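You operate a simulated robot arm through the tools that you are given. There is no shell and no other tool. Be economical: measure what you need, move in short steps, check, and stop when the job is done.

The job below is to be done with a simulated robot arm. You get a single attempt, and the scene is never put back.

TASK
Park the machine: mushroom button in, blower off, air knob to zero, clamp B open, carriage lever on held.
Fine: the machine is standing, do not start it; the mushroom button comes first.

The check looks at the end state, three seconds after you hand in, the way a careful person would. Anything else that was tipped, shoved, dropped, spilled or broken makes it a failure.

THE ROBOT
A 6-joint arm with a fingered hand, fixed in place. Base frame: the origin is at the foot of the arm, x ahead of it, y to its left, z up. Lengths are in cm, angles in degrees, forces in N, time in s.
With the tool pointing down near the work surface it reaches from about 10 to 78 cm from the base axis. Its first joint turns from -166.0 to 166.0 degrees. Payload 5 kg.
The TCP is the grasp point between the finger pads, 3.6 cm short of the fingertips. In the tool frame z runs along the fingers and y along their closing line. Largest opening 12 cm; the body of the gripper starts 4.2 cm behind the TCP. The gripper is a hand of 4 fingers: y runs from the thumb to the fingers, the wrist lies at [-1.9, -12.3, -21.1] in the tool frame.
Orientation is that of the tool frame in the base frame, as a unit quaternion [w, x, y, z]. With the fingers straight down and the wrist toward the robot, the tool's x, y and z point along [0, 1, 0], [1, 0, 0] and [0, 0, -1] of the base frame.

THE INTERFACE
- The arm moves only by the tool send_rows. Its argument "targets" is a list of rows, each an object (a shift or turn left out is 0) with "delta_pos": the shift along the base's x, y, z in cm, a list of three; "angular": the turn, a rotation vector about the base's x, y, z in rad, a list of three. In form: [{"delta_pos": [tx, ty, tz], "angular": [ax, ay, az]}, ...]. A call has 1 to 12 rows; each row is the pose to reach, as a shift and turn from the pose commanded when the call began. Each row takes 0.2 s and may step no farther than 5 cm and 8.6 degrees from the row before; otherwise, the whole call is refused. Where a pose cannot be reached the arm comes as near as it can. A force on the tool above 40 N (or 10 N above the force at the start of the call, whichever is more), or a blocked arm, ends the call early, and 0.2 s more pass. In this call time passes only in rows, and 0.2 s behind the last. It gives the time, the measured TCP pose, the force on the tool (base axes), the opening and the grip force at its end, in the units of the frame above (readings bear some noise), with the torque about the TCP (base axes, N m) and any sound that the robot's microphone picked up, and new pictures: "pictures" is both (left out), scene, wrist or none.
- Cameras (640 x 400 px; columns grow to the right, rows downward): "scene" is fixed at [5, 50, 153.69]; the picture's right is [-0.17, -0.98, 0.00], its down [-0.06, 0.01, -1.00] and it looks along [0.98, -0.17, -0.06] (base axes); focal length 214 px, centre (320, 200). "wrist" rides on the gripper at [7.3, -10.1, -14.2] in the tool frame; the picture's right is [-0.79, 0.29, -0.54], its down [-0.56, -0.70, 0.44] and it looks along [-0.25, 0.65, 0.71] (tool axes); focal length 280 px, centre (320, 200). There is no depth. A picture from a camera that has moved, and an enlarged one, comes with that camera's place and axes in the base frame and with its lens.
- raise_lower(by): slides the trunk up (or, below 0, down) by that many cm; the arm rides with it, the base frame stays. It gives what a move gives, with no picture.
- finger_targets(index, middle, ring, thumb_bend, thumb_turn): sets how far each is bent, from 0 (flat) to 1 (curled in); at 0.3 the hand is open as for a grip, at 0.7 the pads meet at the TCP. One left out holds its place. A second passes; each finger stops where it meets its share of the squeeze, and holds until it gets a number again. It is the only way to open and close the hand. It gives what a move gives, with no picture; readings hold the bend of each and the force on the fingers (four entries, about 0 where the hand has none), thumb and palm. thumb_turn goes from beside the hand (0) to across from the fingers (1), as for a grip.
- zoom(camera, box): a new picture of the part [left, top, right, bottom] of that camera's present view, enlarged. It takes no simulated time.
- sign_off(): hands the job in; it is judged then, once.

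Work in short steps. Places have to be worked out from the pictures, the camera data and where the tool is seen: move nearer, look again, correct. Check each grasp and each placing, and mend what went wrong. You have 120 turns and 200 pictures in all, those below and enlarged ones among them. Open the gripper and draw the arm clear of the work before you hand the job in, unless the task says otherwise; then end with one line.

The tools are called after ">>>" as name(argument=value, ...) on one line, values as JSON. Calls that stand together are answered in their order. send_rows: Moves the arm, as the interface text tells. Its arguments: {"type":"object","properties":{"targets":{"type":"array"},"pictures":{"type":"string","enum":["both","scene","wrist","none"]}},"required":["targets"]} The other tools are called the same way: raise_lower (by) slides the trunk up or down; finger_targets (index, middle, ring, thumb_bend, thumb_turn) moves the fingers one by one; zoom (camera, box) takes an enlarged picture of a part of a camera's view; sign_off () hands the job in.

At the start:

```text
time_s: 0.0
position: [55.59, 44.97, 171.9]
tool_rot: [0.0, 0.707, 0.707, 0.0]
force: [0.3, -0.2, 0.3]
ft_torque: [0.01, 0.01, 0.02]
width: 11.96
gripper_force: 0.0
shape: jaw
bend: [0.3, 0.3, 0.3, 0.3, 0.98]
finger forces: [0.0, 0.0, 0.0, 0.0, 0.1, 0.0]
trunk travel left (down, up): [-71.0, 13.0]
```

scene: 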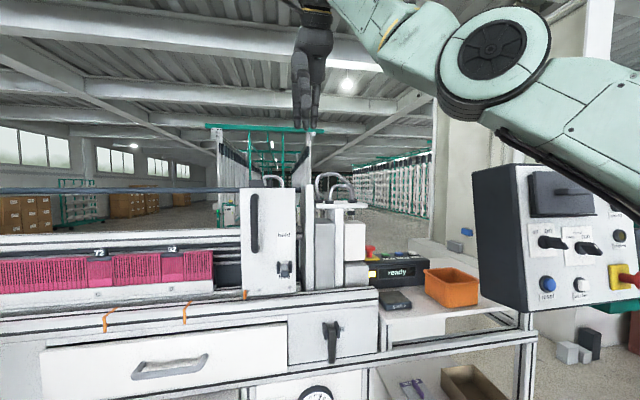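
wrist: 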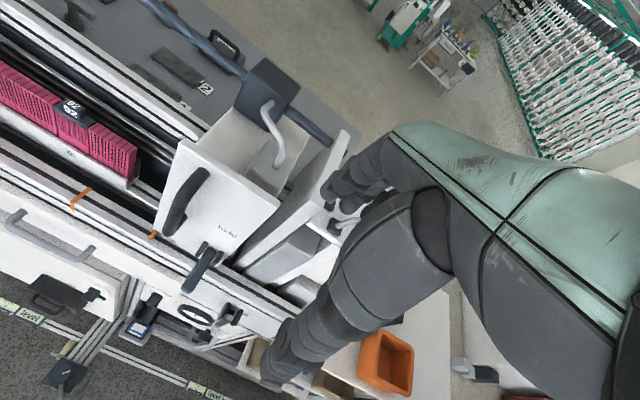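

The scene shows a knitting-type machine with a control box at right. I'll zoom in on the controls first.

>>> zoom(camera="scene", box=[470, 150, 640, 320])

>>> zoom(camera="scene", box=[230, 170, 430, 300])

>>> zoom(camera="scene", box=[250, 280, 450, 400])

>>> zoom(camera="scene", box=[0, 220, 250, 400])

>>> zoom(camera="wrist", box=[0, 200, 320, 400])

```text
2.35 times, centred on (555, 235) of scene
camera zoom: at [5.0, 50.0, 153.69], right [-0.17, -0.98, 0.0], down [-0.06, 0.01, -1.0], along [0.98, -0.17, -0.06], focal length 505 px, centre (-233, 118)
```

zoom: 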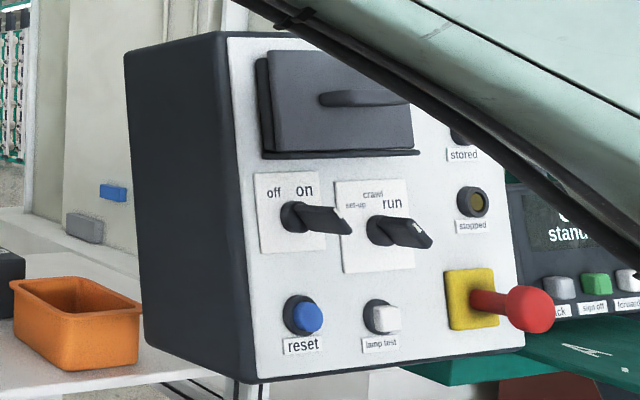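

```text
3.08 times, centred on (330, 235) of scene
camera zoom: at [5.0, 50.0, 153.69], right [-0.17, -0.98, 0.0], down [-0.06, 0.01, -1.0], along [0.98, -0.17, -0.06], focal length 660 px, centre (289, 92)
```

zoom: 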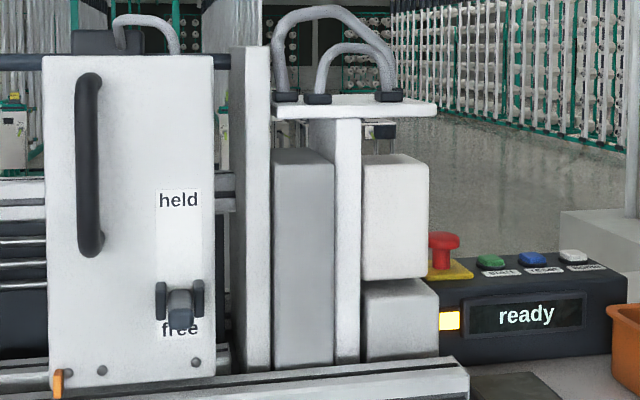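

```text
3.20 times, centred on (350, 340) of scene
camera zoom: at [5.0, 50.0, 153.69], right [-0.17, -0.98, 0.0], down [-0.06, 0.01, -1.0], along [0.98, -0.17, -0.06], focal length 686 px, centre (224, -248)
```

zoom: 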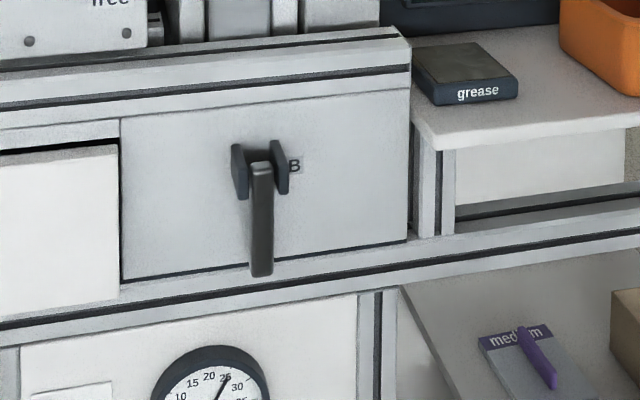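

```text
2.22 times, centred on (125, 310) of scene
camera zoom: at [5.0, 50.0, 153.69], right [-0.17, -0.98, 0.0], down [-0.06, 0.01, -1.0], along [0.98, -0.17, -0.06], focal length 477 px, centre (753, -44)
```

zoom: 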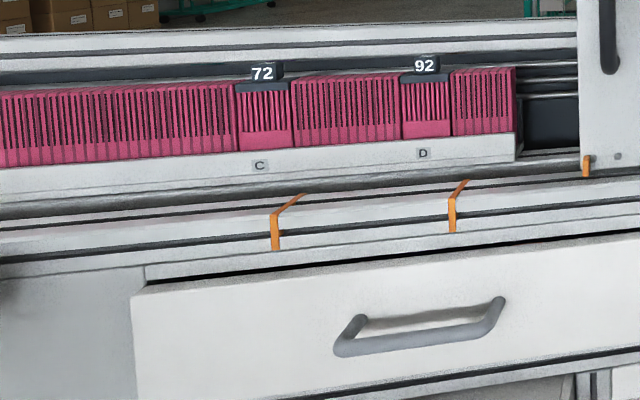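

```text
2.00 times, centred on (160, 300) of wrist
camera zoom: at [45.63, 52.34, 186.21], right [0.29, -0.79, 0.54], down [-0.7, -0.56, -0.44], along [0.65, -0.25, -0.71], focal length 561 px, centre (640, 0)
```

zoom: 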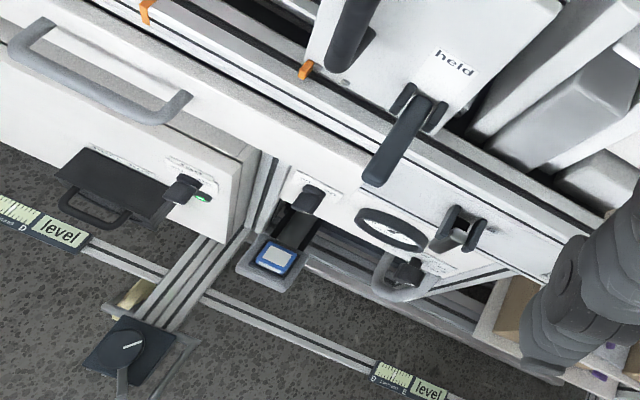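

Estimated places: held/free lever ≈(64,50,130), clamp B ≈(66,36,107), machine front at x≈66. The control box is to the right, so I'll raise the trunk and move over to look at it.

>>> raise_lower(by=12)

>>> send_rows(targets=[{"delta_pos": [-1, -5, 0]}, {"delta_pos": [-2, -9.5, 0]}, {"delta_pos": [-3, -14, 0]}, {"delta_pos": [-4, -18.5, 0]}, {"delta_pos": [-5, -23, 0]}, {"delta_pos": [-6, -27.5, 0]}, {"delta_pos": [-7, -32, 0]}, {"delta_pos": [-8, -36, 0]}, {"delta_pos": [-9, -40, 0]}])

```text
time_s: 1.5
position: [55.66, 44.95, 183.89]
tool_rot: [0.0, 0.707, 0.707, -0.001]
force: [-0.1, 0.4, 0.2]
ft_torque: [0.01, 0.0, -0.02]
width: 11.94
gripper_force: 0.0
shape: jaw
bend: [0.3, 0.3, 0.3, 0.3, 0.98]
finger forces: [0.1, 0.0, 0.0, 0.0, 0.0, 0.0]
trunk travel left (down, up): [-83.0, 1.0]
```

```text
refused: row 1 steps farther than a row can; nothing moved
```

Step slightly too long; retrying with smaller ones.

>>> send_rows(targets=[{"delta_pos": [-1, -4.5, 0]}, {"delta_pos": [-2, -9, 0]}, {"delta_pos": [-3, -13.5, 0]}, {"delta_pos": [-4, -18, 0]}, {"delta_pos": [-5, -22.5, 0]}, {"delta_pos": [-6, -27, 0]}, {"delta_pos": [-7, -31.5, 0]}, {"delta_pos": [-8, -36, 0]}, {"delta_pos": [-9, -40, 0]}])

```text
time_s: 3.5
position: [71.82, 18.91, 184.59]
tool_rot: [-0.005, 0.706, 0.708, 0.0]
force: [1.5, -1.8, -0.7]
ft_torque: [0.15, 0.1, 0.01]
width: 11.99
gripper_force: 0.0
shape: jaw
bend: [0.3, 0.3, 0.3, 0.3, 0.98]
finger forces: [0.1, 0.0, 0.1, 0.0, 0.0, 0.0]
out of reach, approached as far as the arm can: row 1, 2, 3, 4, 5, 6, 7, 8, 9
trunk travel left (down, up): [-83.0, 1.0]
camera wrist: at [61.93, 26.32, 198.9], right [0.29, -0.79, 0.53], down [-0.7, -0.56, -0.44], along [0.65, -0.25, -0.72], focal length 280 px, centre (320, 200)
```

scene: 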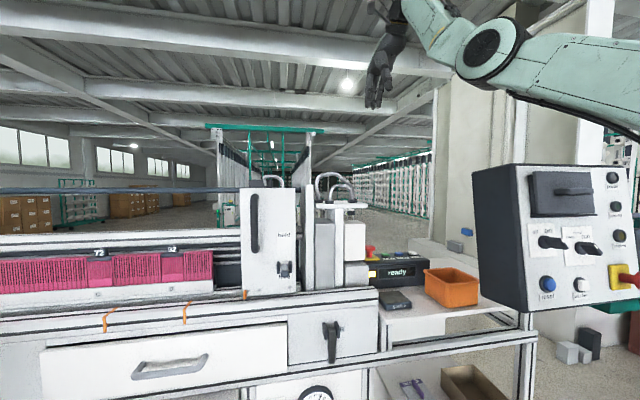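
wrist: 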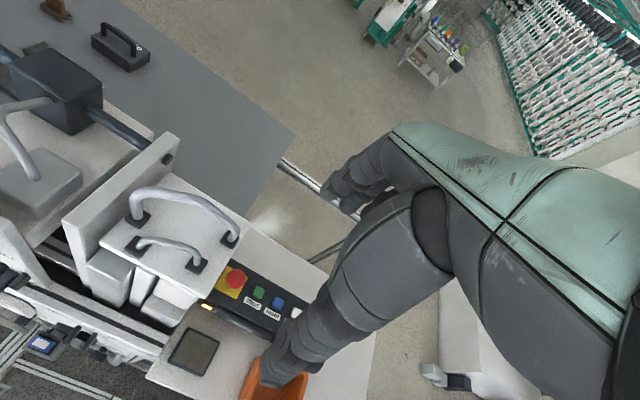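

The commanded path was out of reach (too high and close), so I go back left and lower, and yaw the hand to make the wrist camera look toward the control box.

>>> send_rows(targets=[{"delta_pos": [1, 4.5, 0]}, {"delta_pos": [2, 9, 0]}, {"delta_pos": [3, 13.5, 0]}, {"delta_pos": [4, 18, 0]}, {"delta_pos": [5, 22.5, 0]}, {"delta_pos": [6, 27, 0]}, {"delta_pos": [7, 31.5, 0]}, {"delta_pos": [8, 36, 0]}, {"delta_pos": [9, 40, 0]}, {"delta_pos": [9, 40, -5]}, {"delta_pos": [9, 40, -10]}, {"delta_pos": [9, 40, -15]}], pictures="none")

>>> send_rows(targets=[{"delta_pos": [-1, 0, 0], "angular": [0, 0, -0.14]}, {"delta_pos": [-2, 0, 0], "angular": [0, 0, -0.28]}, {"delta_pos": [-3, 0, 0], "angular": [0, 0, -0.42]}, {"delta_pos": [-4, 0, 0], "angular": [0, 0, -0.56]}, {"delta_pos": [-5, 0, 0], "angular": [0, 0, -0.7]}, {"delta_pos": [-6, 0, 0], "angular": [0, 0, -0.84]}, {"delta_pos": [-7, 0, 0], "angular": [0, 0, -0.98]}])

```text
time_s: 6.1
position: [68.59, 51.95, 163.04]
tool_rot: [0.0, 0.708, 0.707, 0.0]
force: [-0.5, 0.8, -0.5]
ft_torque: [-0.02, 0.02, 0.03]
width: 12.01
gripper_force: 0.1
shape: jaw
bend: [0.3, 0.3, 0.3, 0.3, 0.98]
finger forces: [0.0, 0.1, 0.0, 0.1, 0.1, 0.1]
out of reach, approached as far as the arm can: row 1, 2, 3, 4, 5, 6, 7, 8, 9, 10, 11, 12
trunk travel left (down, up): [-83.0, 1.0]
```

```text
time_s: 7.7
position: [59.21, 47.72, 162.01]
tool_rot: [0.0, 0.934, 0.358, 0.001]
force: [0.2, -0.7, 0.6]
ft_torque: [0.0, -0.01, 0.02]
width: 11.97
gripper_force: 0.0
shape: jaw
bend: [0.3, 0.3, 0.3, 0.3, 0.98]
finger forces: [0.0, 0.1, 0.0, 0.0, 0.0, 0.0]
out of reach, approached as far as the arm can: row 1, 2, 3, 4, 5, 6, 7
trunk travel left (down, up): [-83.0, 1.0]
camera wrist: at [57.93, 60.17, 176.29], right [-0.4, -0.74, 0.54], down [-0.88, 0.15, -0.45], along [0.25, -0.65, -0.72], focal length 280 px, centre (320, 200)
```

scene: 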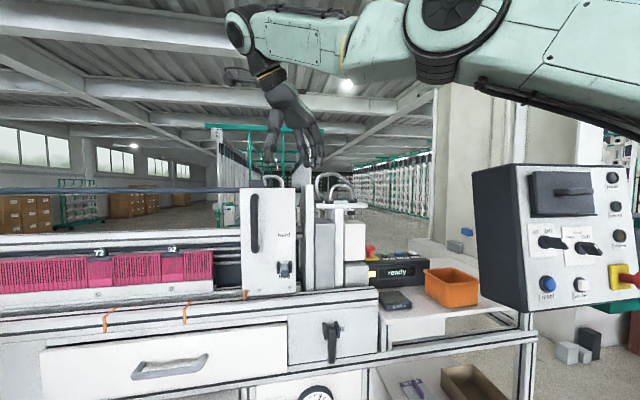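
wrist: 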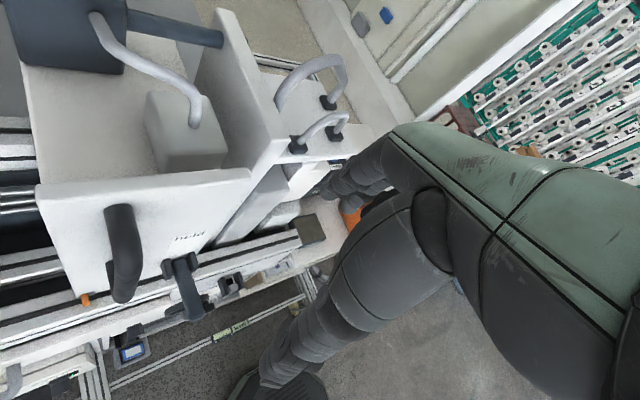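

The arm again stopped at a reach limit. I'll test a modest inward and downward move to see which way it's free.

>>> send_rows(targets=[{"delta_pos": [-4, -1, 0]}, {"delta_pos": [-8, -2, 0]}, {"delta_pos": [-12, -3, 0]}, {"delta_pos": [-16, -4, 0]}], pictures="none")

```text
time_s: 8.7
position: [58.78, 48.25, 162.16]
tool_rot: [-0.001, 0.934, 0.358, 0.003]
force: [0.3, 0.3, 0.3]
ft_torque: [-0.01, 0.0, -0.01]
width: 11.98
gripper_force: 0.0
shape: jaw
bend: [0.3, 0.3, 0.3, 0.3, 0.98]
finger forces: [0.1, 0.0, 0.0, 0.0, 0.0, 0.0]
out of reach, approached as far as the arm can: row 1, 2, 3, 4
trunk travel left (down, up): [-83.0, 1.0]
```

Inward motion is blocked while the hand hangs this high. I'll undo the yaw and pitch the fingers forward (+x), the pose I need for pushing anyway, which brings the wrist lower and back.

>>> send_rows(targets=[{"angular": [0, 0, 0.14]}, {"angular": [0, 0, 0.28]}, {"angular": [0, 0, 0.42]}, {"angular": [0, 0, 0.56]}, {"angular": [0, 0, 0.7]}, {"angular": [0, 0, 0.84]}, {"angular": [0, 0, 0.98]}], pictures="none")

>>> send_rows(targets=[{"delta_pos": [-1, 0, 1], "angular": [0, -0.14, 0]}, {"delta_pos": [-2, 0, 2], "angular": [0, -0.28, 0]}, {"delta_pos": [-3, 0, 2], "angular": [0, -0.42, 0]}, {"delta_pos": [-4, 0, 2], "angular": [0, -0.56, 0]}, {"delta_pos": [-5, 0, 2], "angular": [0, -0.7, 0]}, {"delta_pos": [-6, 0, 2], "angular": [0, -0.84, 0]}, {"delta_pos": [-7, 0, 2], "angular": [0, -0.98, 0]}])

```text
time_s: 10.3
position: [60.87, 49.97, 176.53]
tool_rot: [-0.001, 0.654, 0.756, -0.002]
force: [0.3, 0.8, 0.4]
ft_torque: [-0.03, 0.03, 0.03]
width: 11.96
gripper_force: 0.1
shape: jaw
bend: [0.3, 0.3, 0.3, 0.3, 0.97]
finger forces: [0.0, 0.1, 0.0, 0.1, 0.0, 0.0]
out of reach, approached as far as the arm can: row 1, 2, 3, 4, 5, 6, 7
trunk travel left (down, up): [-83.0, 1.0]
```

```text
time_s: 11.9
position: [57.74, 59.42, 195.88]
tool_rot: [0.355, 0.578, 0.667, 0.308]
force: [-0.7, 0.2, 0.2]
ft_torque: [0.01, -0.01, 0.01]
width: 12.0
gripper_force: 0.0
shape: jaw
bend: [0.3, 0.3, 0.3, 0.3, 0.97]
finger forces: [0.0, 0.0, 0.0, 0.1, 0.1, 0.0]
out of reach, approached as far as the arm can: row 1, 2, 3, 4, 5, 6, 7
trunk travel left (down, up): [-83.0, 1.0]
camera wrist: at [39.85, 65.31, 194.73], right [-0.23, -0.74, 0.63], down [0.02, -0.65, -0.76], along [0.97, -0.16, 0.16], focal length 280 px, centre (320, 200)
```

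scene: 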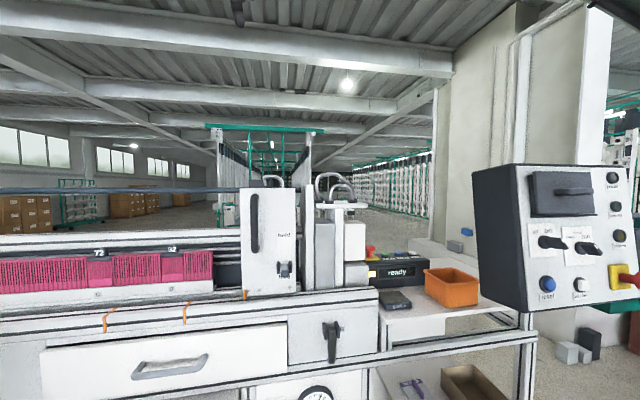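
wrist: 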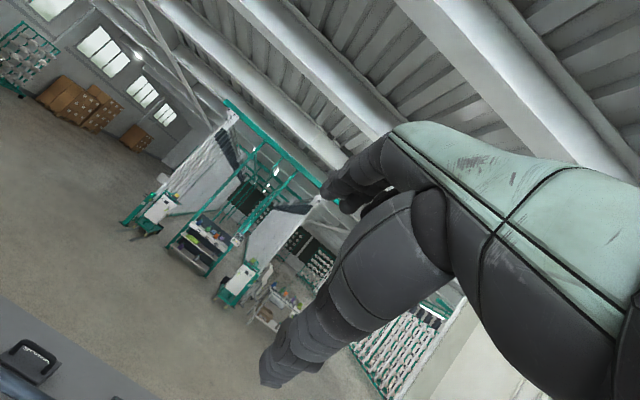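

All the stopping points lie on a sphere of about 82 cm around the shoulder, so some joint is at a limit. I test small moves outward and to the side to see which are reported reachable.

>>> send_rows(targets=[{"delta_pos": [2, 2, 0]}], pictures="none")

>>> send_rows(targets=[{"delta_pos": [0, 0, -3]}], pictures="none")

>>> send_rows(targets=[{"delta_pos": [0, 0, 3]}], pictures="none")

```text
time_s: 12.3
position: [58.88, 59.77, 195.75]
tool_rot: [0.355, 0.578, 0.667, 0.309]
force: [0.4, 0.9, -0.2]
ft_torque: [-0.01, 0.0, 0.0]
width: 11.99
gripper_force: 0.0
shape: jaw
bend: [0.3, 0.3, 0.3, 0.3, 0.97]
finger forces: [0.0, 0.1, 0.1, 0.0, 0.1, 0.0]
out of reach, approached as far as the arm can: row 1
trunk travel left (down, up): [-83.0, 1.0]
```

```text
time_s: 12.7
position: [58.57, 59.56, 195.89]
tool_rot: [0.355, 0.577, 0.667, 0.31]
force: [1.0, 0.4, 0.6]
ft_torque: [-0.01, -0.02, -0.01]
width: 12.01
gripper_force: 0.1
shape: jaw
bend: [0.3, 0.3, 0.3, 0.3, 0.97]
finger forces: [0.0, 0.0, 0.1, 0.0, 0.1, 0.1]
out of reach, approached as far as the arm can: row 1
trunk travel left (down, up): [-83.0, 1.0]
```

```text
time_s: 13.1
position: [58.35, 59.36, 196.34]
tool_rot: [0.355, 0.577, 0.667, 0.31]
force: [-0.2, 0.7, 0.3]
ft_torque: [0.02, -0.02, -0.01]
width: 12.0
gripper_force: 0.0
shape: jaw
bend: [0.3, 0.3, 0.3, 0.3, 0.97]
finger forces: [0.0, 0.0, 0.1, 0.0, 0.0, 0.0]
out of reach, approached as far as the arm can: row 1
trunk travel left (down, up): [-83.0, 1.0]
```

Hardly any motion even outward, so the commanded pose must be far from the measured one. I'll bring the trunk back to its starting height and command back toward the starting pose (fingers down) to recover.

>>> raise_lower(by=-12)

>>> send_rows(targets=[{"delta_pos": [4, 0, 1], "angular": [0, 0.14, 0]}, {"delta_pos": [8, 0, 2], "angular": [0, 0.28, 0]}, {"delta_pos": [12, 0, 3], "angular": [0, 0.42, 0]}, {"delta_pos": [16, 0, 4], "angular": [0, 0.56, 0]}, {"delta_pos": [20, 0, 5], "angular": [0, 0.7, 0]}, {"delta_pos": [24, 0, 5], "angular": [0, 0.84, 0]}, {"delta_pos": [28, 0, 5], "angular": [0, 0.98, 0]}], pictures="scene")

```text
time_s: 14.6
position: [58.26, 59.25, 184.38]
tool_rot: [0.356, 0.578, 0.666, 0.309]
force: [0.4, -0.6, -1.0]
ft_torque: [-0.02, 0.0, -0.01]
width: 11.98
gripper_force: 0.0
shape: jaw
bend: [0.3, 0.3, 0.3, 0.3, 0.97]
finger forces: [0.0, 0.0, 0.1, 0.1, 0.0, 0.1]
trunk travel left (down, up): [-71.0, 13.0]
```

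```text
time_s: 16.2
position: [67.6, 44.49, 164.15]
tool_rot: [-0.004, 0.654, 0.756, -0.003]
force: [1.1, 0.8, -1.7]
ft_torque: [-0.08, 0.08, 0.01]
width: 12.03
gripper_force: 0.0
shape: jaw
bend: [0.3, 0.3, 0.3, 0.3, 0.98]
finger forces: [0.1, 0.1, 0.0, 0.0, 0.0, 0.0]
out of reach, approached as far as the arm can: row 1, 2, 3, 4, 5, 6, 7
trunk travel left (down, up): [-71.0, 13.0]
```

scene: 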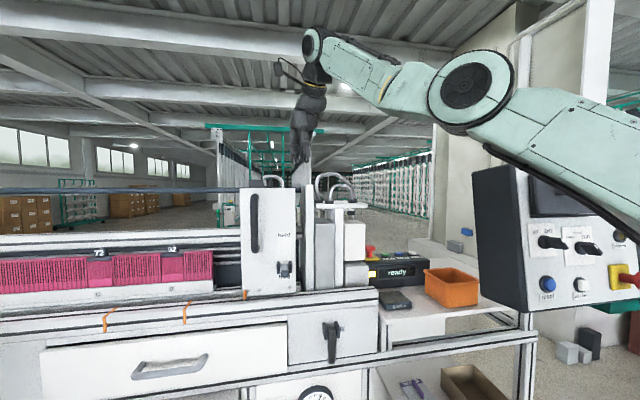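

The arm looks almost straight, so I'll swing it left, clear in front of the machine. There I can lower the hand safely and see whether the elbow bends.

>>> send_rows(targets=[{"delta_pos": [-2, 4, 0]}, {"delta_pos": [-4, 8, 0]}, {"delta_pos": [-6, 12, 0]}, {"delta_pos": [-8, 16, 0]}, {"delta_pos": [-11, 20, 0]}, {"delta_pos": [-14, 24, 0]}], pictures="scene")

```text
time_s: 17.6
position: [49.67, 60.46, 159.6]
tool_rot: [0.002, 0.655, 0.755, 0.001]
force: [-0.9, -1.5, 6.6]
ft_torque: [0.06, 0.0, 0.03]
width: 12.0
gripper_force: 0.1
shape: jaw
bend: [0.3, 0.3, 0.3, 0.3, 0.98]
finger forces: [0.0, 0.0, 0.0, 0.1, 0.0, 0.0]
out of reach, approached as far as the arm can: row 1, 2, 3, 4, 5, 6
trunk travel left (down, up): [-71.0, 13.0]
```

scene: 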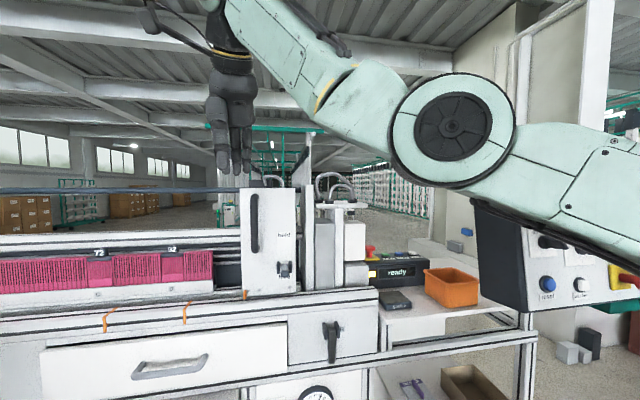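

The arm may be jammed on the wrong elbow branch. I'll test with tiny single moves: down, then inward.

>>> send_rows(targets=[{"delta_pos": [0, 0, -3]}, {"delta_pos": [0, 0, -6]}], pictures="none")

>>> send_rows(targets=[{"delta_pos": [-2, -2, 0]}, {"delta_pos": [-4, -4, 0]}], pictures="none")

>>> send_rows(targets=[{"delta_pos": [0, 0, -3]}, {"delta_pos": [0, 0, -6]}, {"delta_pos": [0, 0, -9]}], pictures="scene")

```text
time_s: 18.2
position: [49.79, 60.77, 153.55]
tool_rot: [0.0, 0.655, 0.755, 0.001]
force: [-0.6, 0.3, 0.7]
ft_torque: [-0.01, -0.04, -0.01]
width: 12.01
gripper_force: 0.1
shape: jaw
bend: [0.3, 0.3, 0.3, 0.3, 0.98]
finger forces: [0.1, 0.0, 0.0, 0.0, 0.0, 0.0]
trunk travel left (down, up): [-71.0, 13.0]
```

```text
time_s: 18.8
position: [48.59, 60.66, 154.66]
tool_rot: [0.0, 0.655, 0.756, 0.001]
force: [-1.3, -0.5, 0.0]
ft_torque: [0.0, -0.02, -0.01]
width: 11.97
gripper_force: 0.0
shape: jaw
bend: [0.3, 0.3, 0.3, 0.3, 0.98]
finger forces: [0.0, 0.0, 0.1, 0.0, 0.1, 0.0]
out of reach, approached as far as the arm can: row 1, 2
trunk travel left (down, up): [-71.0, 13.0]
```

```text
time_s: 19.6
position: [49.16, 61.3, 145.41]
tool_rot: [-0.001, 0.655, 0.755, 0.002]
force: [1.1, -0.8, -0.3]
ft_torque: [0.01, 0.0, -0.02]
width: 12.01
gripper_force: 0.1
shape: jaw
bend: [0.3, 0.3, 0.3, 0.3, 0.98]
finger forces: [0.0, 0.0, 0.0, 0.0, 0.0, 0.0]
out of reach, approached as far as the arm can: row 1, 2, 3
trunk travel left (down, up): [-71.0, 13.0]
```

scene: 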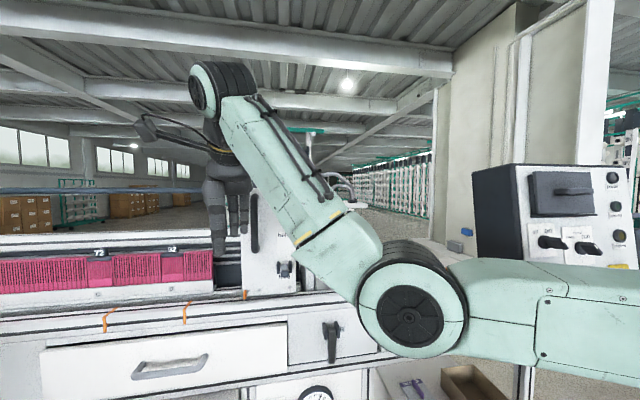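

The arm sits elbow-down with the wrist folded sharply, so the wrist pitch is the limit. Pitching the fingers outward along the arm's own direction should relax it.

>>> send_rows(targets=[{"delta_pos": [0, 0, 0], "angular": [0.109, -0.088, 0]}, {"delta_pos": [0, 0, 0], "angular": [0.218, -0.176, 0]}, {"delta_pos": [0, 0, 0], "angular": [0.327, -0.264, 0]}, {"delta_pos": [0, 0, 0], "angular": [0.436, -0.352, 0]}, {"delta_pos": [0, 0, 0], "angular": [0.545, -0.44, 0]}, {"delta_pos": [0, 0, 0], "angular": [0.654, -0.528, 0]}], pictures="scene")

```text
time_s: 21.0
position: [49.22, 61.19, 145.51]
tool_rot: [-0.016, 0.597, 0.689, 0.411]
force: [0.2, 0.0, 0.4]
ft_torque: [-0.03, -0.01, -0.02]
width: 12.02
gripper_force: 0.1
shape: jaw
bend: [0.3, 0.3, 0.3, 0.3, 0.98]
finger forces: [0.1, 0.0, 0.1, 0.1, 0.0, 0.1]
trunk travel left (down, up): [-71.0, 13.0]
```

scene: 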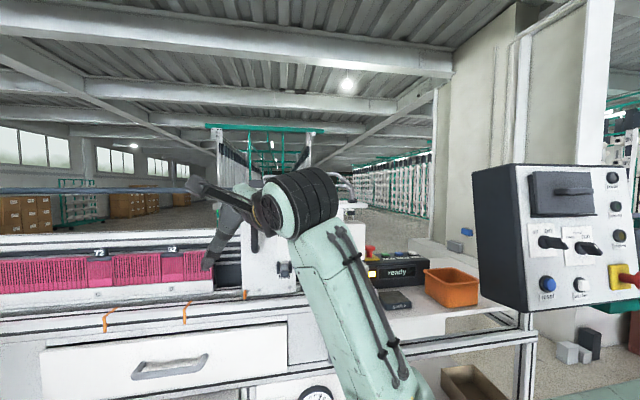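

Everything was reachable now. I yaw the hand to face +x and slide to the right, staying at x≤50, in front of the machine.

>>> send_rows(targets=[{"delta_pos": [0, -4, 1], "angular": [0, 0, -0.13]}, {"delta_pos": [0, -8, 2], "angular": [0, 0, -0.26]}, {"delta_pos": [0, -12, 3], "angular": [0, 0, -0.39]}, {"delta_pos": [0, -16, 4], "angular": [0, 0, -0.52]}, {"delta_pos": [0, -20, 5], "angular": [0, 0, -0.65]}, {"delta_pos": [0, -24, 6], "angular": [0, 0, -0.78]}, {"delta_pos": [0, -28, 7], "angular": [0, 0, -0.9]}])

```text
time_s: 22.6
position: [49.05, 33.17, 152.35]
tool_rot: [0.164, 0.838, 0.36, 0.375]
force: [0.2, -1.3, -0.2]
ft_torque: [0.0, -0.02, 0.02]
width: 12.0
gripper_force: 0.0
shape: jaw
bend: [0.3, 0.3, 0.3, 0.3, 0.98]
finger forces: [0.0, 0.0, 0.0, 0.0, 0.1, 0.1]
trunk travel left (down, up): [-71.0, 13.0]
camera wrist: at [37.0, 45.58, 160.08], right [-0.63, -0.77, 0.12], down [-0.26, 0.07, -0.96], along [0.73, -0.64, -0.25], focal length 280 px, centre (320, 200)
```

scene: 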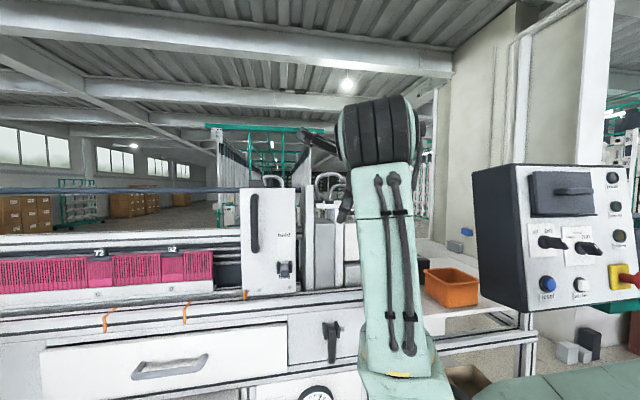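
wrist: 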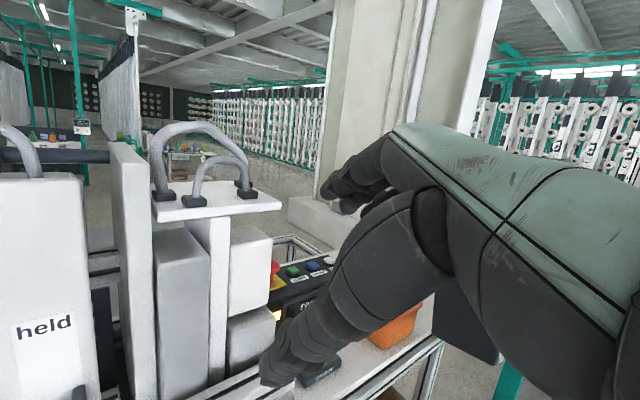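

The dark box side shows behind the hand at right. I yaw more to the right so the camera sees the control panel.

>>> send_rows(targets=[{"delta_pos": [-1, 0, 1], "angular": [0, 0, -0.14]}, {"delta_pos": [-2, 0, 2], "angular": [0, 0, -0.28]}, {"delta_pos": [-3, 0, 3], "angular": [0, 0, -0.42]}, {"delta_pos": [-4, 0, 4], "angular": [0, 0, -0.56]}, {"delta_pos": [-5, 0, 5], "angular": [0, 0, -0.7]}, {"delta_pos": [-6, 0, 6], "angular": [0, 0, -0.8]}])

```text
time_s: 24.0
position: [42.58, 29.47, 159.2]
tool_rot: [0.303, 0.909, 0.01, 0.286]
force: [-0.7, -0.5, 0.3]
ft_torque: [0.01, -0.04, 0.02]
width: 12.01
gripper_force: 0.0
shape: jaw
bend: [0.3, 0.3, 0.3, 0.3, 0.98]
finger forces: [0.1, 0.0, 0.1, 0.0, 0.0, 0.1]
out of reach, approached as far as the arm can: row 5, 6
trunk travel left (down, up): [-71.0, 13.0]
camera wrist: at [42.84, 46.82, 166.64], right [-0.99, -0.09, 0.11], down [-0.13, 0.22, -0.97], along [0.07, -0.97, -0.23], focal length 280 px, centre (320, 200)
```

scene: 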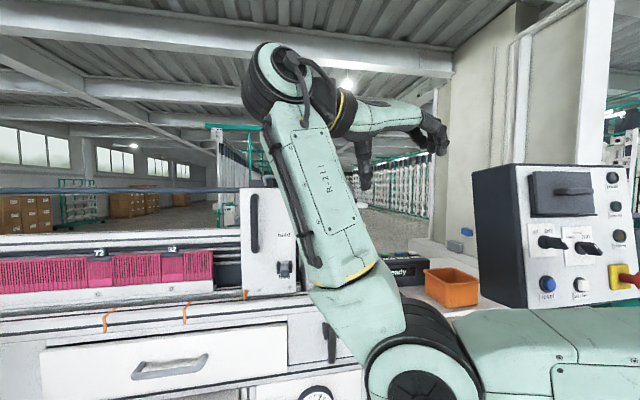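
wrist: 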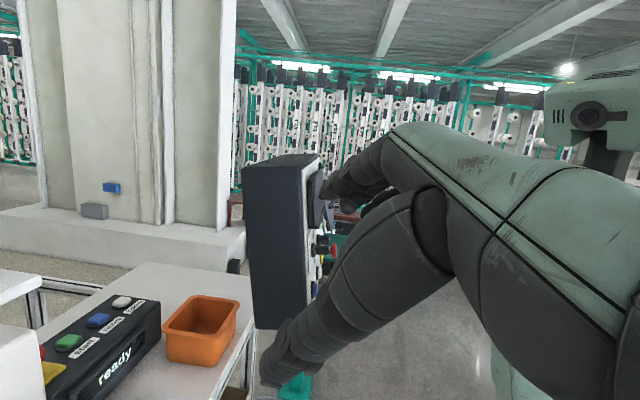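

The control box's front is at x≈45–50, facing −x; the mushroom on it is at about (42,−37,130). There's a second mushroom on the "ready" console, so I zoom to tell which one belongs to the machine.

>>> zoom(camera="wrist", box=[0, 270, 240, 400])

>>> zoom(camera="scene", box=[540, 160, 640, 300])

>>> zoom(camera="wrist", box=[220, 130, 420, 340])

```text
2.67 times, centred on (120, 335) of wrist
camera zoom: at [42.84, 46.82, 166.64], right [-0.99, -0.09, 0.11], down [-0.13, 0.22, -0.97], along [0.07, -0.97, -0.23], focal length 748 px, centre (853, -160)
```

zoom: 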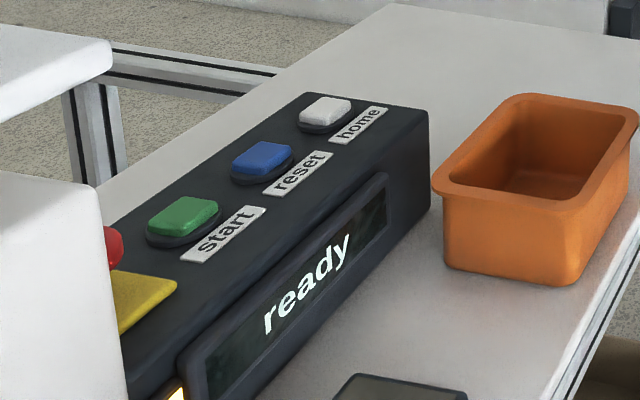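

```text
2.86 times, centred on (590, 230) of scene
camera zoom: at [5.0, 50.0, 153.69], right [-0.17, -0.98, 0.0], down [-0.06, 0.01, -1.0], along [0.98, -0.17, -0.06], focal length 613 px, centre (-451, 114)
```

zoom: 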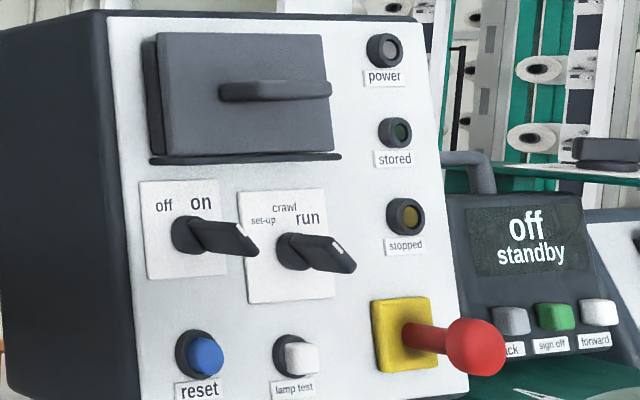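

```text
1.90 times, centred on (320, 235) of wrist
camera zoom: at [42.84, 46.82, 166.64], right [-0.99, -0.09, 0.11], down [-0.13, 0.22, -0.97], along [0.07, -0.97, -0.23], focal length 534 px, centre (320, 133)
```

zoom: 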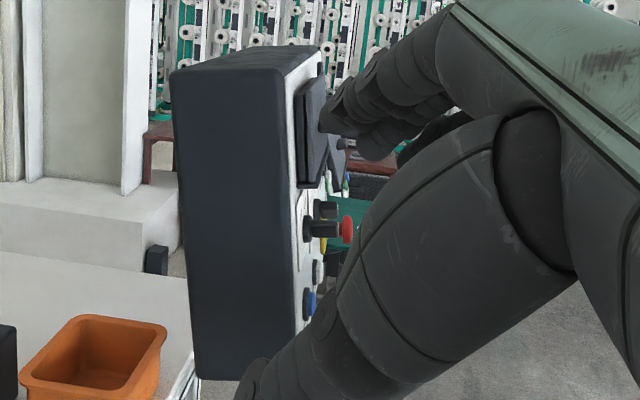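

The "ready" console (start/reset/home) and the box each have a mushroom. Before choosing I need to see the machine's lower controls, so I yaw back to face the machine and lower the trunk.

>>> send_rows(targets=[{"delta_pos": [0, 2, 0], "angular": [0, 0, 0.14]}, {"delta_pos": [0, 5, 0], "angular": [0, 0, 0.28]}, {"delta_pos": [0, 8, 0], "angular": [0, 0, 0.42]}, {"delta_pos": [0, 11, 0], "angular": [0, 0, 0.56]}, {"delta_pos": [0, 14, 0], "angular": [0, 0, 0.7]}, {"delta_pos": [0, 17, 0], "angular": [0, 0, 0.84]}, {"delta_pos": [0, 20, 0], "angular": [0, 0, 0.98]}, {"delta_pos": [0, 22, 0], "angular": [0, 0, 1.1]}], pictures="none")

>>> raise_lower(by=-25)

>>> send_rows(targets=[{"delta_pos": [-1, 0, 0]}])

```text
time_s: 25.8
position: [42.7, 51.48, 159.19]
tool_rot: [0.106, 0.774, 0.482, 0.395]
force: [0.7, -0.7, -0.5]
ft_torque: [-0.03, 0.02, 0.0]
width: 11.99
gripper_force: 0.1
shape: jaw
bend: [0.3, 0.3, 0.3, 0.3, 0.98]
finger forces: [0.0, 0.0, 0.0, 0.0, 0.1, 0.0]
trunk travel left (down, up): [-71.0, 13.0]
```

```text
time_s: 28.4
position: [42.72, 51.55, 134.47]
tool_rot: [0.106, 0.775, 0.482, 0.395]
force: [-0.5, 0.1, -0.8]
ft_torque: [-0.02, 0.03, -0.01]
width: 12.01
gripper_force: 0.1
shape: jaw
bend: [0.3, 0.3, 0.3, 0.3, 0.98]
finger forces: [0.0, 0.0, 0.0, 0.0, 0.1, 0.0]
trunk travel left (down, up): [-46.0, 38.0]
```

```text
time_s: 28.8
position: [41.6, 51.44, 134.28]
tool_rot: [0.107, 0.775, 0.482, 0.395]
force: [-1.2, -0.7, 0.2]
ft_torque: [-0.02, 0.01, -0.04]
width: 12.0
gripper_force: 0.0
shape: jaw
bend: [0.3, 0.3, 0.3, 0.3, 0.98]
finger forces: [0.1, 0.0, 0.0, 0.0, 0.0, 0.0]
trunk travel left (down, up): [-46.0, 38.0]
camera wrist: at [26.48, 59.73, 141.9], right [-0.37, -0.92, 0.12], down [-0.27, -0.01, -0.96], along [0.89, -0.39, -0.25], focal length 280 px, centre (320, 200)
```

scene: 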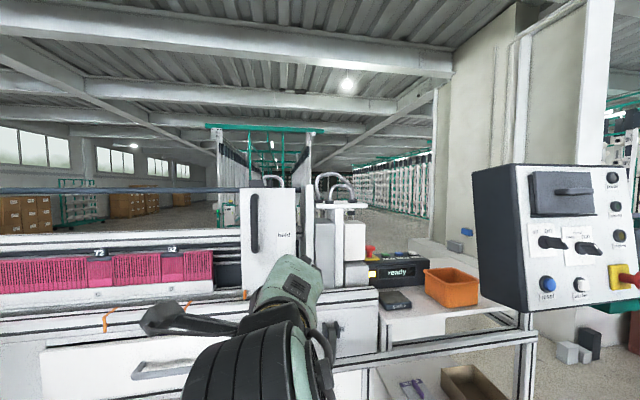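
wrist: 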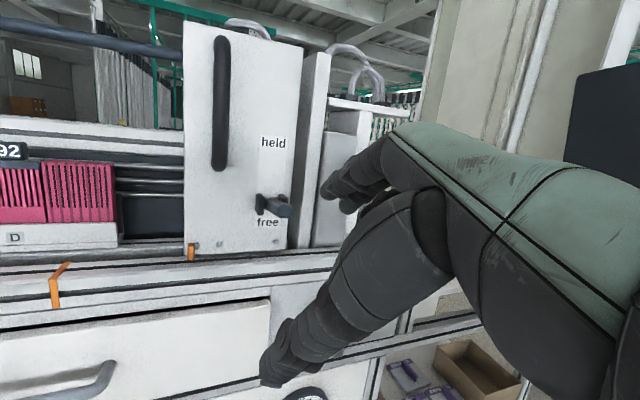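

The carriage lever sits at "free" and its tip points out; it will need lifting to "held". I lower further to see the controls under the machine.

>>> raise_lower(by=-40)

>>> send_rows(targets=[{"delta_pos": [-2, 2, 0]}])

```text
time_s: 32.6
position: [41.69, 51.51, 94.24]
tool_rot: [0.106, 0.775, 0.482, 0.395]
force: [0.6, -0.5, -0.9]
ft_torque: [0.03, 0.0, 0.01]
width: 11.99
gripper_force: 0.2
shape: jaw
bend: [0.3, 0.3, 0.3, 0.3, 0.98]
finger forces: [0.0, 0.0, 0.0, 0.1, 0.1, 0.1]
trunk travel left (down, up): [-6.0, 78.0]
```

```text
time_s: 33.0
position: [39.7, 53.5, 94.17]
tool_rot: [0.108, 0.775, 0.482, 0.395]
force: [0.7, 0.4, 1.0]
ft_torque: [0.0, 0.01, 0.0]
width: 11.99
gripper_force: 0.0
shape: jaw
bend: [0.3, 0.3, 0.3, 0.3, 0.98]
finger forces: [0.0, 0.1, 0.0, 0.0, 0.0, 0.0]
trunk travel left (down, up): [-6.0, 78.0]
camera wrist: at [24.59, 61.75, 101.82], right [-0.37, -0.92, 0.12], down [-0.27, -0.01, -0.96], along [0.89, -0.39, -0.25], focal length 280 px, centre (320, 200)
```

scene: 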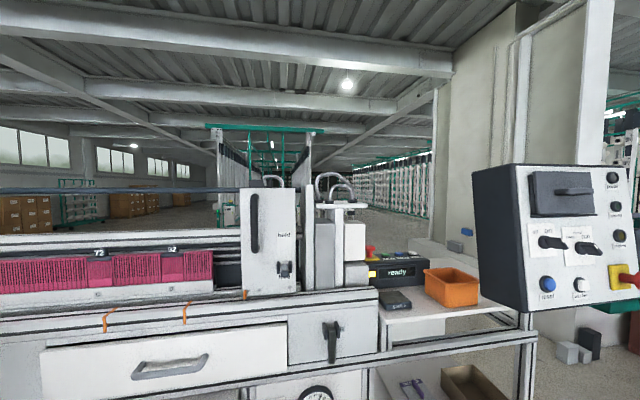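
wrist: 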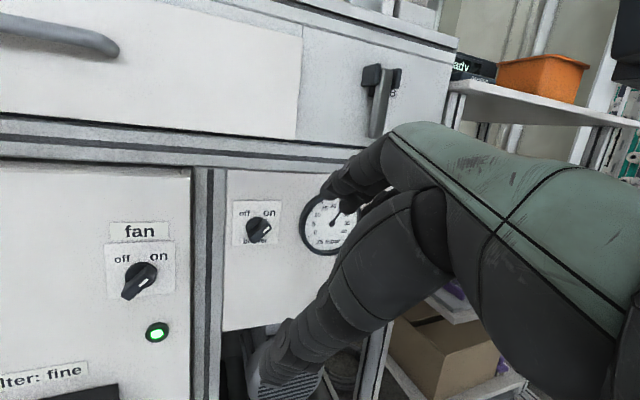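

There's a "fan" switch and a separate switch near the gauge (probably the blower). I zoom in for labels.

>>> zoom(camera="wrist", box=[210, 170, 370, 290])

>>> zoom(camera="wrist", box=[90, 210, 200, 350])

>>> zoom(camera="wrist", box=[340, 40, 520, 150])

```text
3.33 times, centred on (290, 230) of wrist
camera zoom: at [24.59, 61.75, 101.82], right [-0.37, -0.92, 0.12], down [-0.27, -0.01, -0.96], along [0.89, -0.39, -0.25], focal length 935 px, centre (420, 100)
```

zoom: 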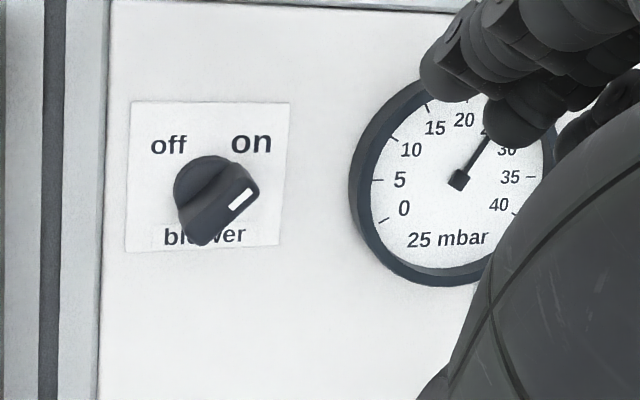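

```text
2.86 times, centred on (145, 280) of wrist
camera zoom: at [24.59, 61.75, 101.82], right [-0.37, -0.92, 0.12], down [-0.27, -0.01, -0.96], along [0.89, -0.39, -0.25], focal length 801 px, centre (820, -29)
```

zoom: 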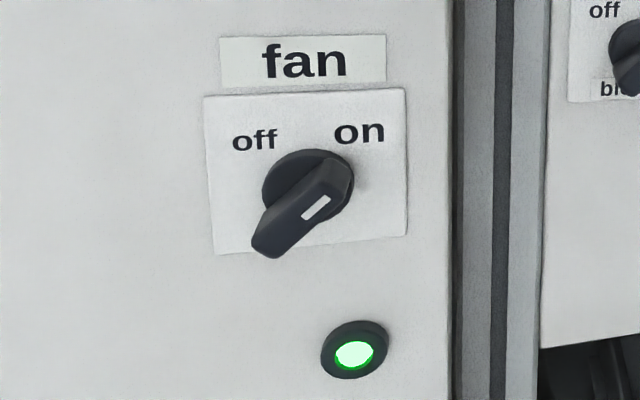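

```text
3.56 times, centred on (430, 95) of wrist
camera zoom: at [24.59, 61.75, 101.82], right [-0.37, -0.92, 0.12], down [-0.27, -0.01, -0.96], along [0.89, -0.39, -0.25], focal length 997 px, centre (-71, 573)
```

zoom: 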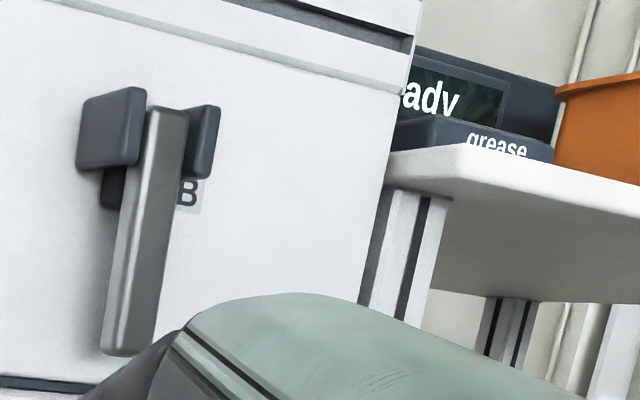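

Blower switch (labelled) at ≈(64.5,54,86), pointing "on"; the gauge reads 25 mbar and the air knob should be below it. I yaw right to see that knob past the hand.

>>> send_rows(targets=[{"delta_pos": [0, 2, 0], "angular": [0, 0, -0.13]}, {"delta_pos": [0, 4, 0], "angular": [0, 0, -0.26]}, {"delta_pos": [0, 6, 0], "angular": [0, 0, -0.39]}, {"delta_pos": [0, 8, 0], "angular": [0, 0, -0.52]}, {"delta_pos": [0, 9, 0], "angular": [0, 0, -0.65]}], pictures="wrist")

```text
time_s: 34.2
position: [41.21, 59.39, 94.21]
tool_rot: [0.191, 0.858, 0.303, 0.368]
force: [0.1, 0.9, 0.1]
ft_torque: [-0.03, -0.01, 0.04]
width: 12.0
gripper_force: 0.1
shape: jaw
bend: [0.3, 0.3, 0.3, 0.3, 0.98]
finger forces: [0.0, 0.1, 0.1, 0.0, 0.0, 0.1]
out of reach, approached as far as the arm can: row 4, 5
trunk travel left (down, up): [-6.0, 78.0]
camera wrist: at [30.87, 73.25, 101.7], right [-0.73, -0.68, 0.11], down [-0.24, 0.1, -0.97], along [0.64, -0.73, -0.24], focal length 280 px, centre (320, 200)
```

wrist: 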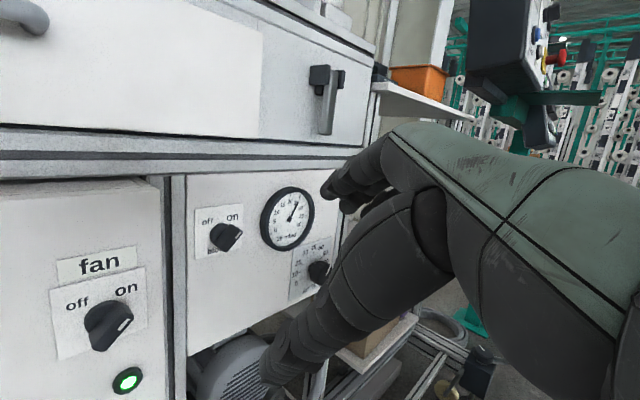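

>>> zoom(camera="wrist", box=[180, 180, 350, 310])

>>> zoom(camera="wrist", box=[440, 0, 640, 160])

```text
3.08 times, centred on (265, 245) of wrist
camera zoom: at [30.87, 73.25, 101.7], right [-0.73, -0.68, 0.11], down [-0.24, 0.1, -0.97], along [0.64, -0.73, -0.24], focal length 863 px, centre (489, 62)
```

zoom: 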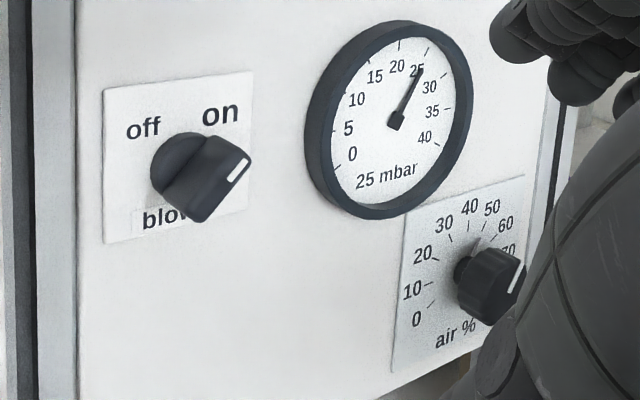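

```text
2.50 times, centred on (540, 80) of wrist
camera zoom: at [30.87, 73.25, 101.7], right [-0.73, -0.68, 0.11], down [-0.24, 0.1, -0.97], along [0.64, -0.73, -0.24], focal length 701 px, centre (-230, 500)
```

zoom: 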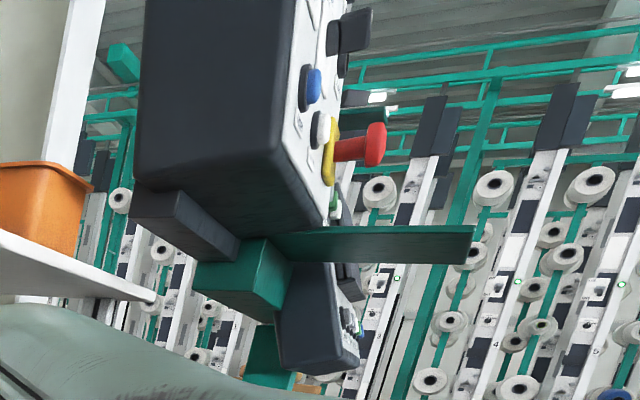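

The air dial shows about 60–70%, and the control box hangs on a teal pedestal that also holds an "off standby" terminal. That suggests it may belong to other equipment, so I go up for a closer look at the "ready" console and its mushroom.

>>> raise_lower(by=60)

>>> send_rows(targets=[{"delta_pos": [0, -4, 0]}, {"delta_pos": [0, -8, 0]}, {"delta_pos": [0, -12, 0]}, {"delta_pos": [1, -16, 0]}, {"delta_pos": [2, -20, 0]}, {"delta_pos": [4, -24, 0]}, {"delta_pos": [6, -28, 0]}, {"delta_pos": [8, -31, 0]}], pictures="both")

```text
refused: 60 is not a number from -40 to 40
```

```text
time_s: 36.0
position: [49.14, 28.1, 94.27]
tool_rot: [0.193, 0.857, 0.303, 0.368]
force: [-0.3, -1.0, 0.0]
ft_torque: [0.01, 0.01, 0.0]
width: 12.0
gripper_force: 0.0
shape: jaw
bend: [0.3, 0.3, 0.3, 0.3, 0.98]
finger forces: [0.1, 0.1, 0.0, 0.1, 0.0, 0.0]
trunk travel left (down, up): [-6.0, 78.0]
camera wrist: at [38.8, 42.02, 101.83], right [-0.73, -0.68, 0.11], down [-0.24, 0.1, -0.97], along [0.64, -0.73, -0.24], focal length 280 px, centre (320, 200)
```

scene: 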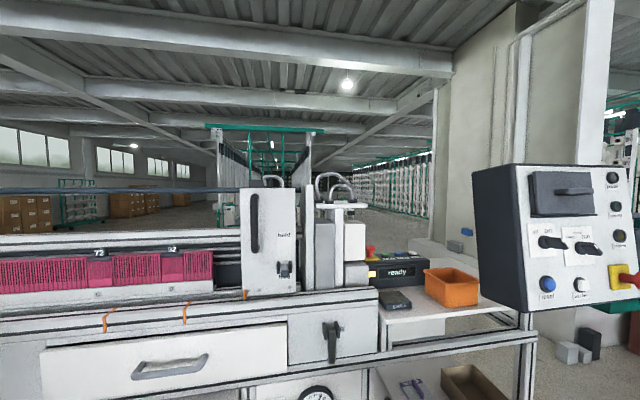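
wrist: 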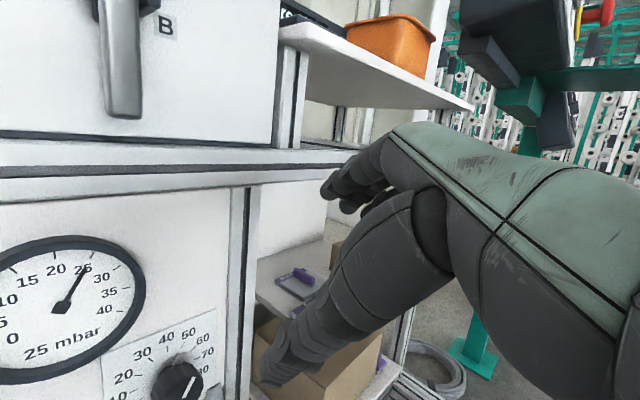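

The raise was refused (max 40), but this gives a good view of the air knob and the pedestal foot, so I zoom on both.

>>> zoom(camera="wrist", box=[90, 290, 260, 400])

>>> raise_lower(by=40)

>>> raise_lower(by=20)

>>> send_rows(targets=[{"delta_pos": [-1, 0, 0]}], pictures="wrist")

```text
3.64 times, centred on (175, 345) of wrist
camera zoom: at [38.8, 42.02, 101.83], right [-0.73, -0.68, 0.11], down [-0.24, 0.1, -0.97], along [0.64, -0.73, -0.24], focal length 1020 px, centre (847, -327)
```

zoom: 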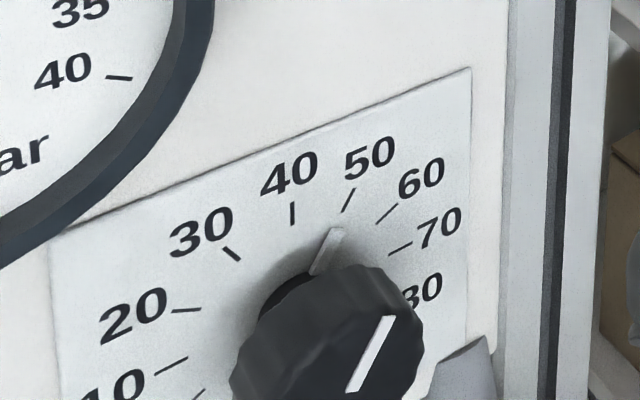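

```text
time_s: 39.8
position: [49.18, 28.17, 134.33]
tool_rot: [0.192, 0.858, 0.304, 0.368]
force: [0.1, -0.2, -0.6]
ft_torque: [-0.01, 0.06, 0.01]
width: 11.99
gripper_force: 0.0
shape: jaw
bend: [0.3, 0.3, 0.3, 0.3, 0.98]
finger forces: [0.0, 0.1, 0.0, 0.0, 0.0, 0.0]
trunk travel left (down, up): [-46.0, 38.0]
```

```text
time_s: 42.0
position: [49.07, 28.22, 154.29]
tool_rot: [0.193, 0.858, 0.303, 0.367]
force: [-0.1, -0.3, -0.7]
ft_torque: [0.01, -0.01, 0.0]
width: 12.01
gripper_force: 0.1
shape: jaw
bend: [0.3, 0.3, 0.3, 0.3, 0.98]
finger forces: [0.0, 0.0, 0.1, 0.1, 0.0, 0.0]
trunk travel left (down, up): [-66.0, 18.0]
```

```text
time_s: 42.4
position: [48.01, 28.35, 154.39]
tool_rot: [0.192, 0.857, 0.303, 0.368]
force: [-0.4, 0.2, 0.2]
ft_torque: [0.0, -0.04, -0.01]
width: 12.02
gripper_force: 0.0
shape: jaw
bend: [0.3, 0.3, 0.3, 0.3, 0.98]
finger forces: [0.0, 0.0, 0.0, 0.0, 0.0, 0.1]
trunk travel left (down, up): [-66.0, 18.0]
camera wrist: at [37.67, 42.18, 161.89], right [-0.73, -0.68, 0.11], down [-0.24, 0.1, -0.97], along [0.64, -0.73, -0.24], focal length 280 px, centre (320, 200)
```

wrist: 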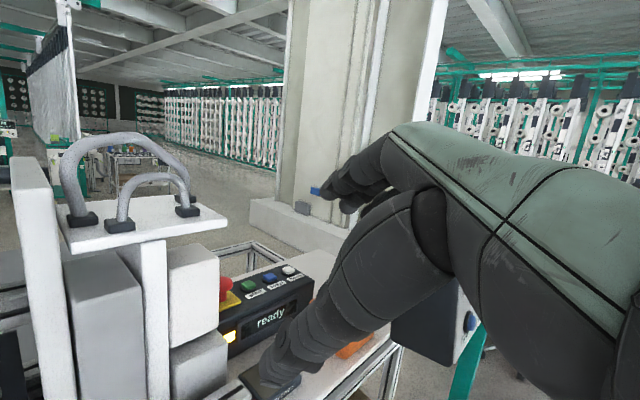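

>>> zoom(camera="wrist", box=[190, 240, 330, 350])

```text
3.64 times, centred on (260, 295) of wrist
camera zoom: at [37.67, 42.18, 161.89], right [-0.73, -0.68, 0.11], down [-0.24, 0.1, -0.97], along [0.64, -0.73, -0.24], focal length 1020 px, centre (538, -146)
```

zoom: 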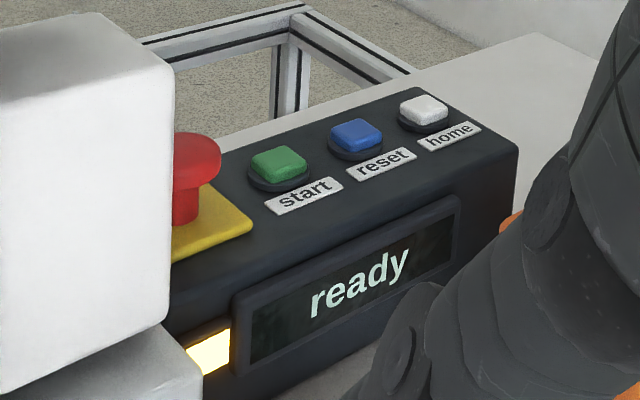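

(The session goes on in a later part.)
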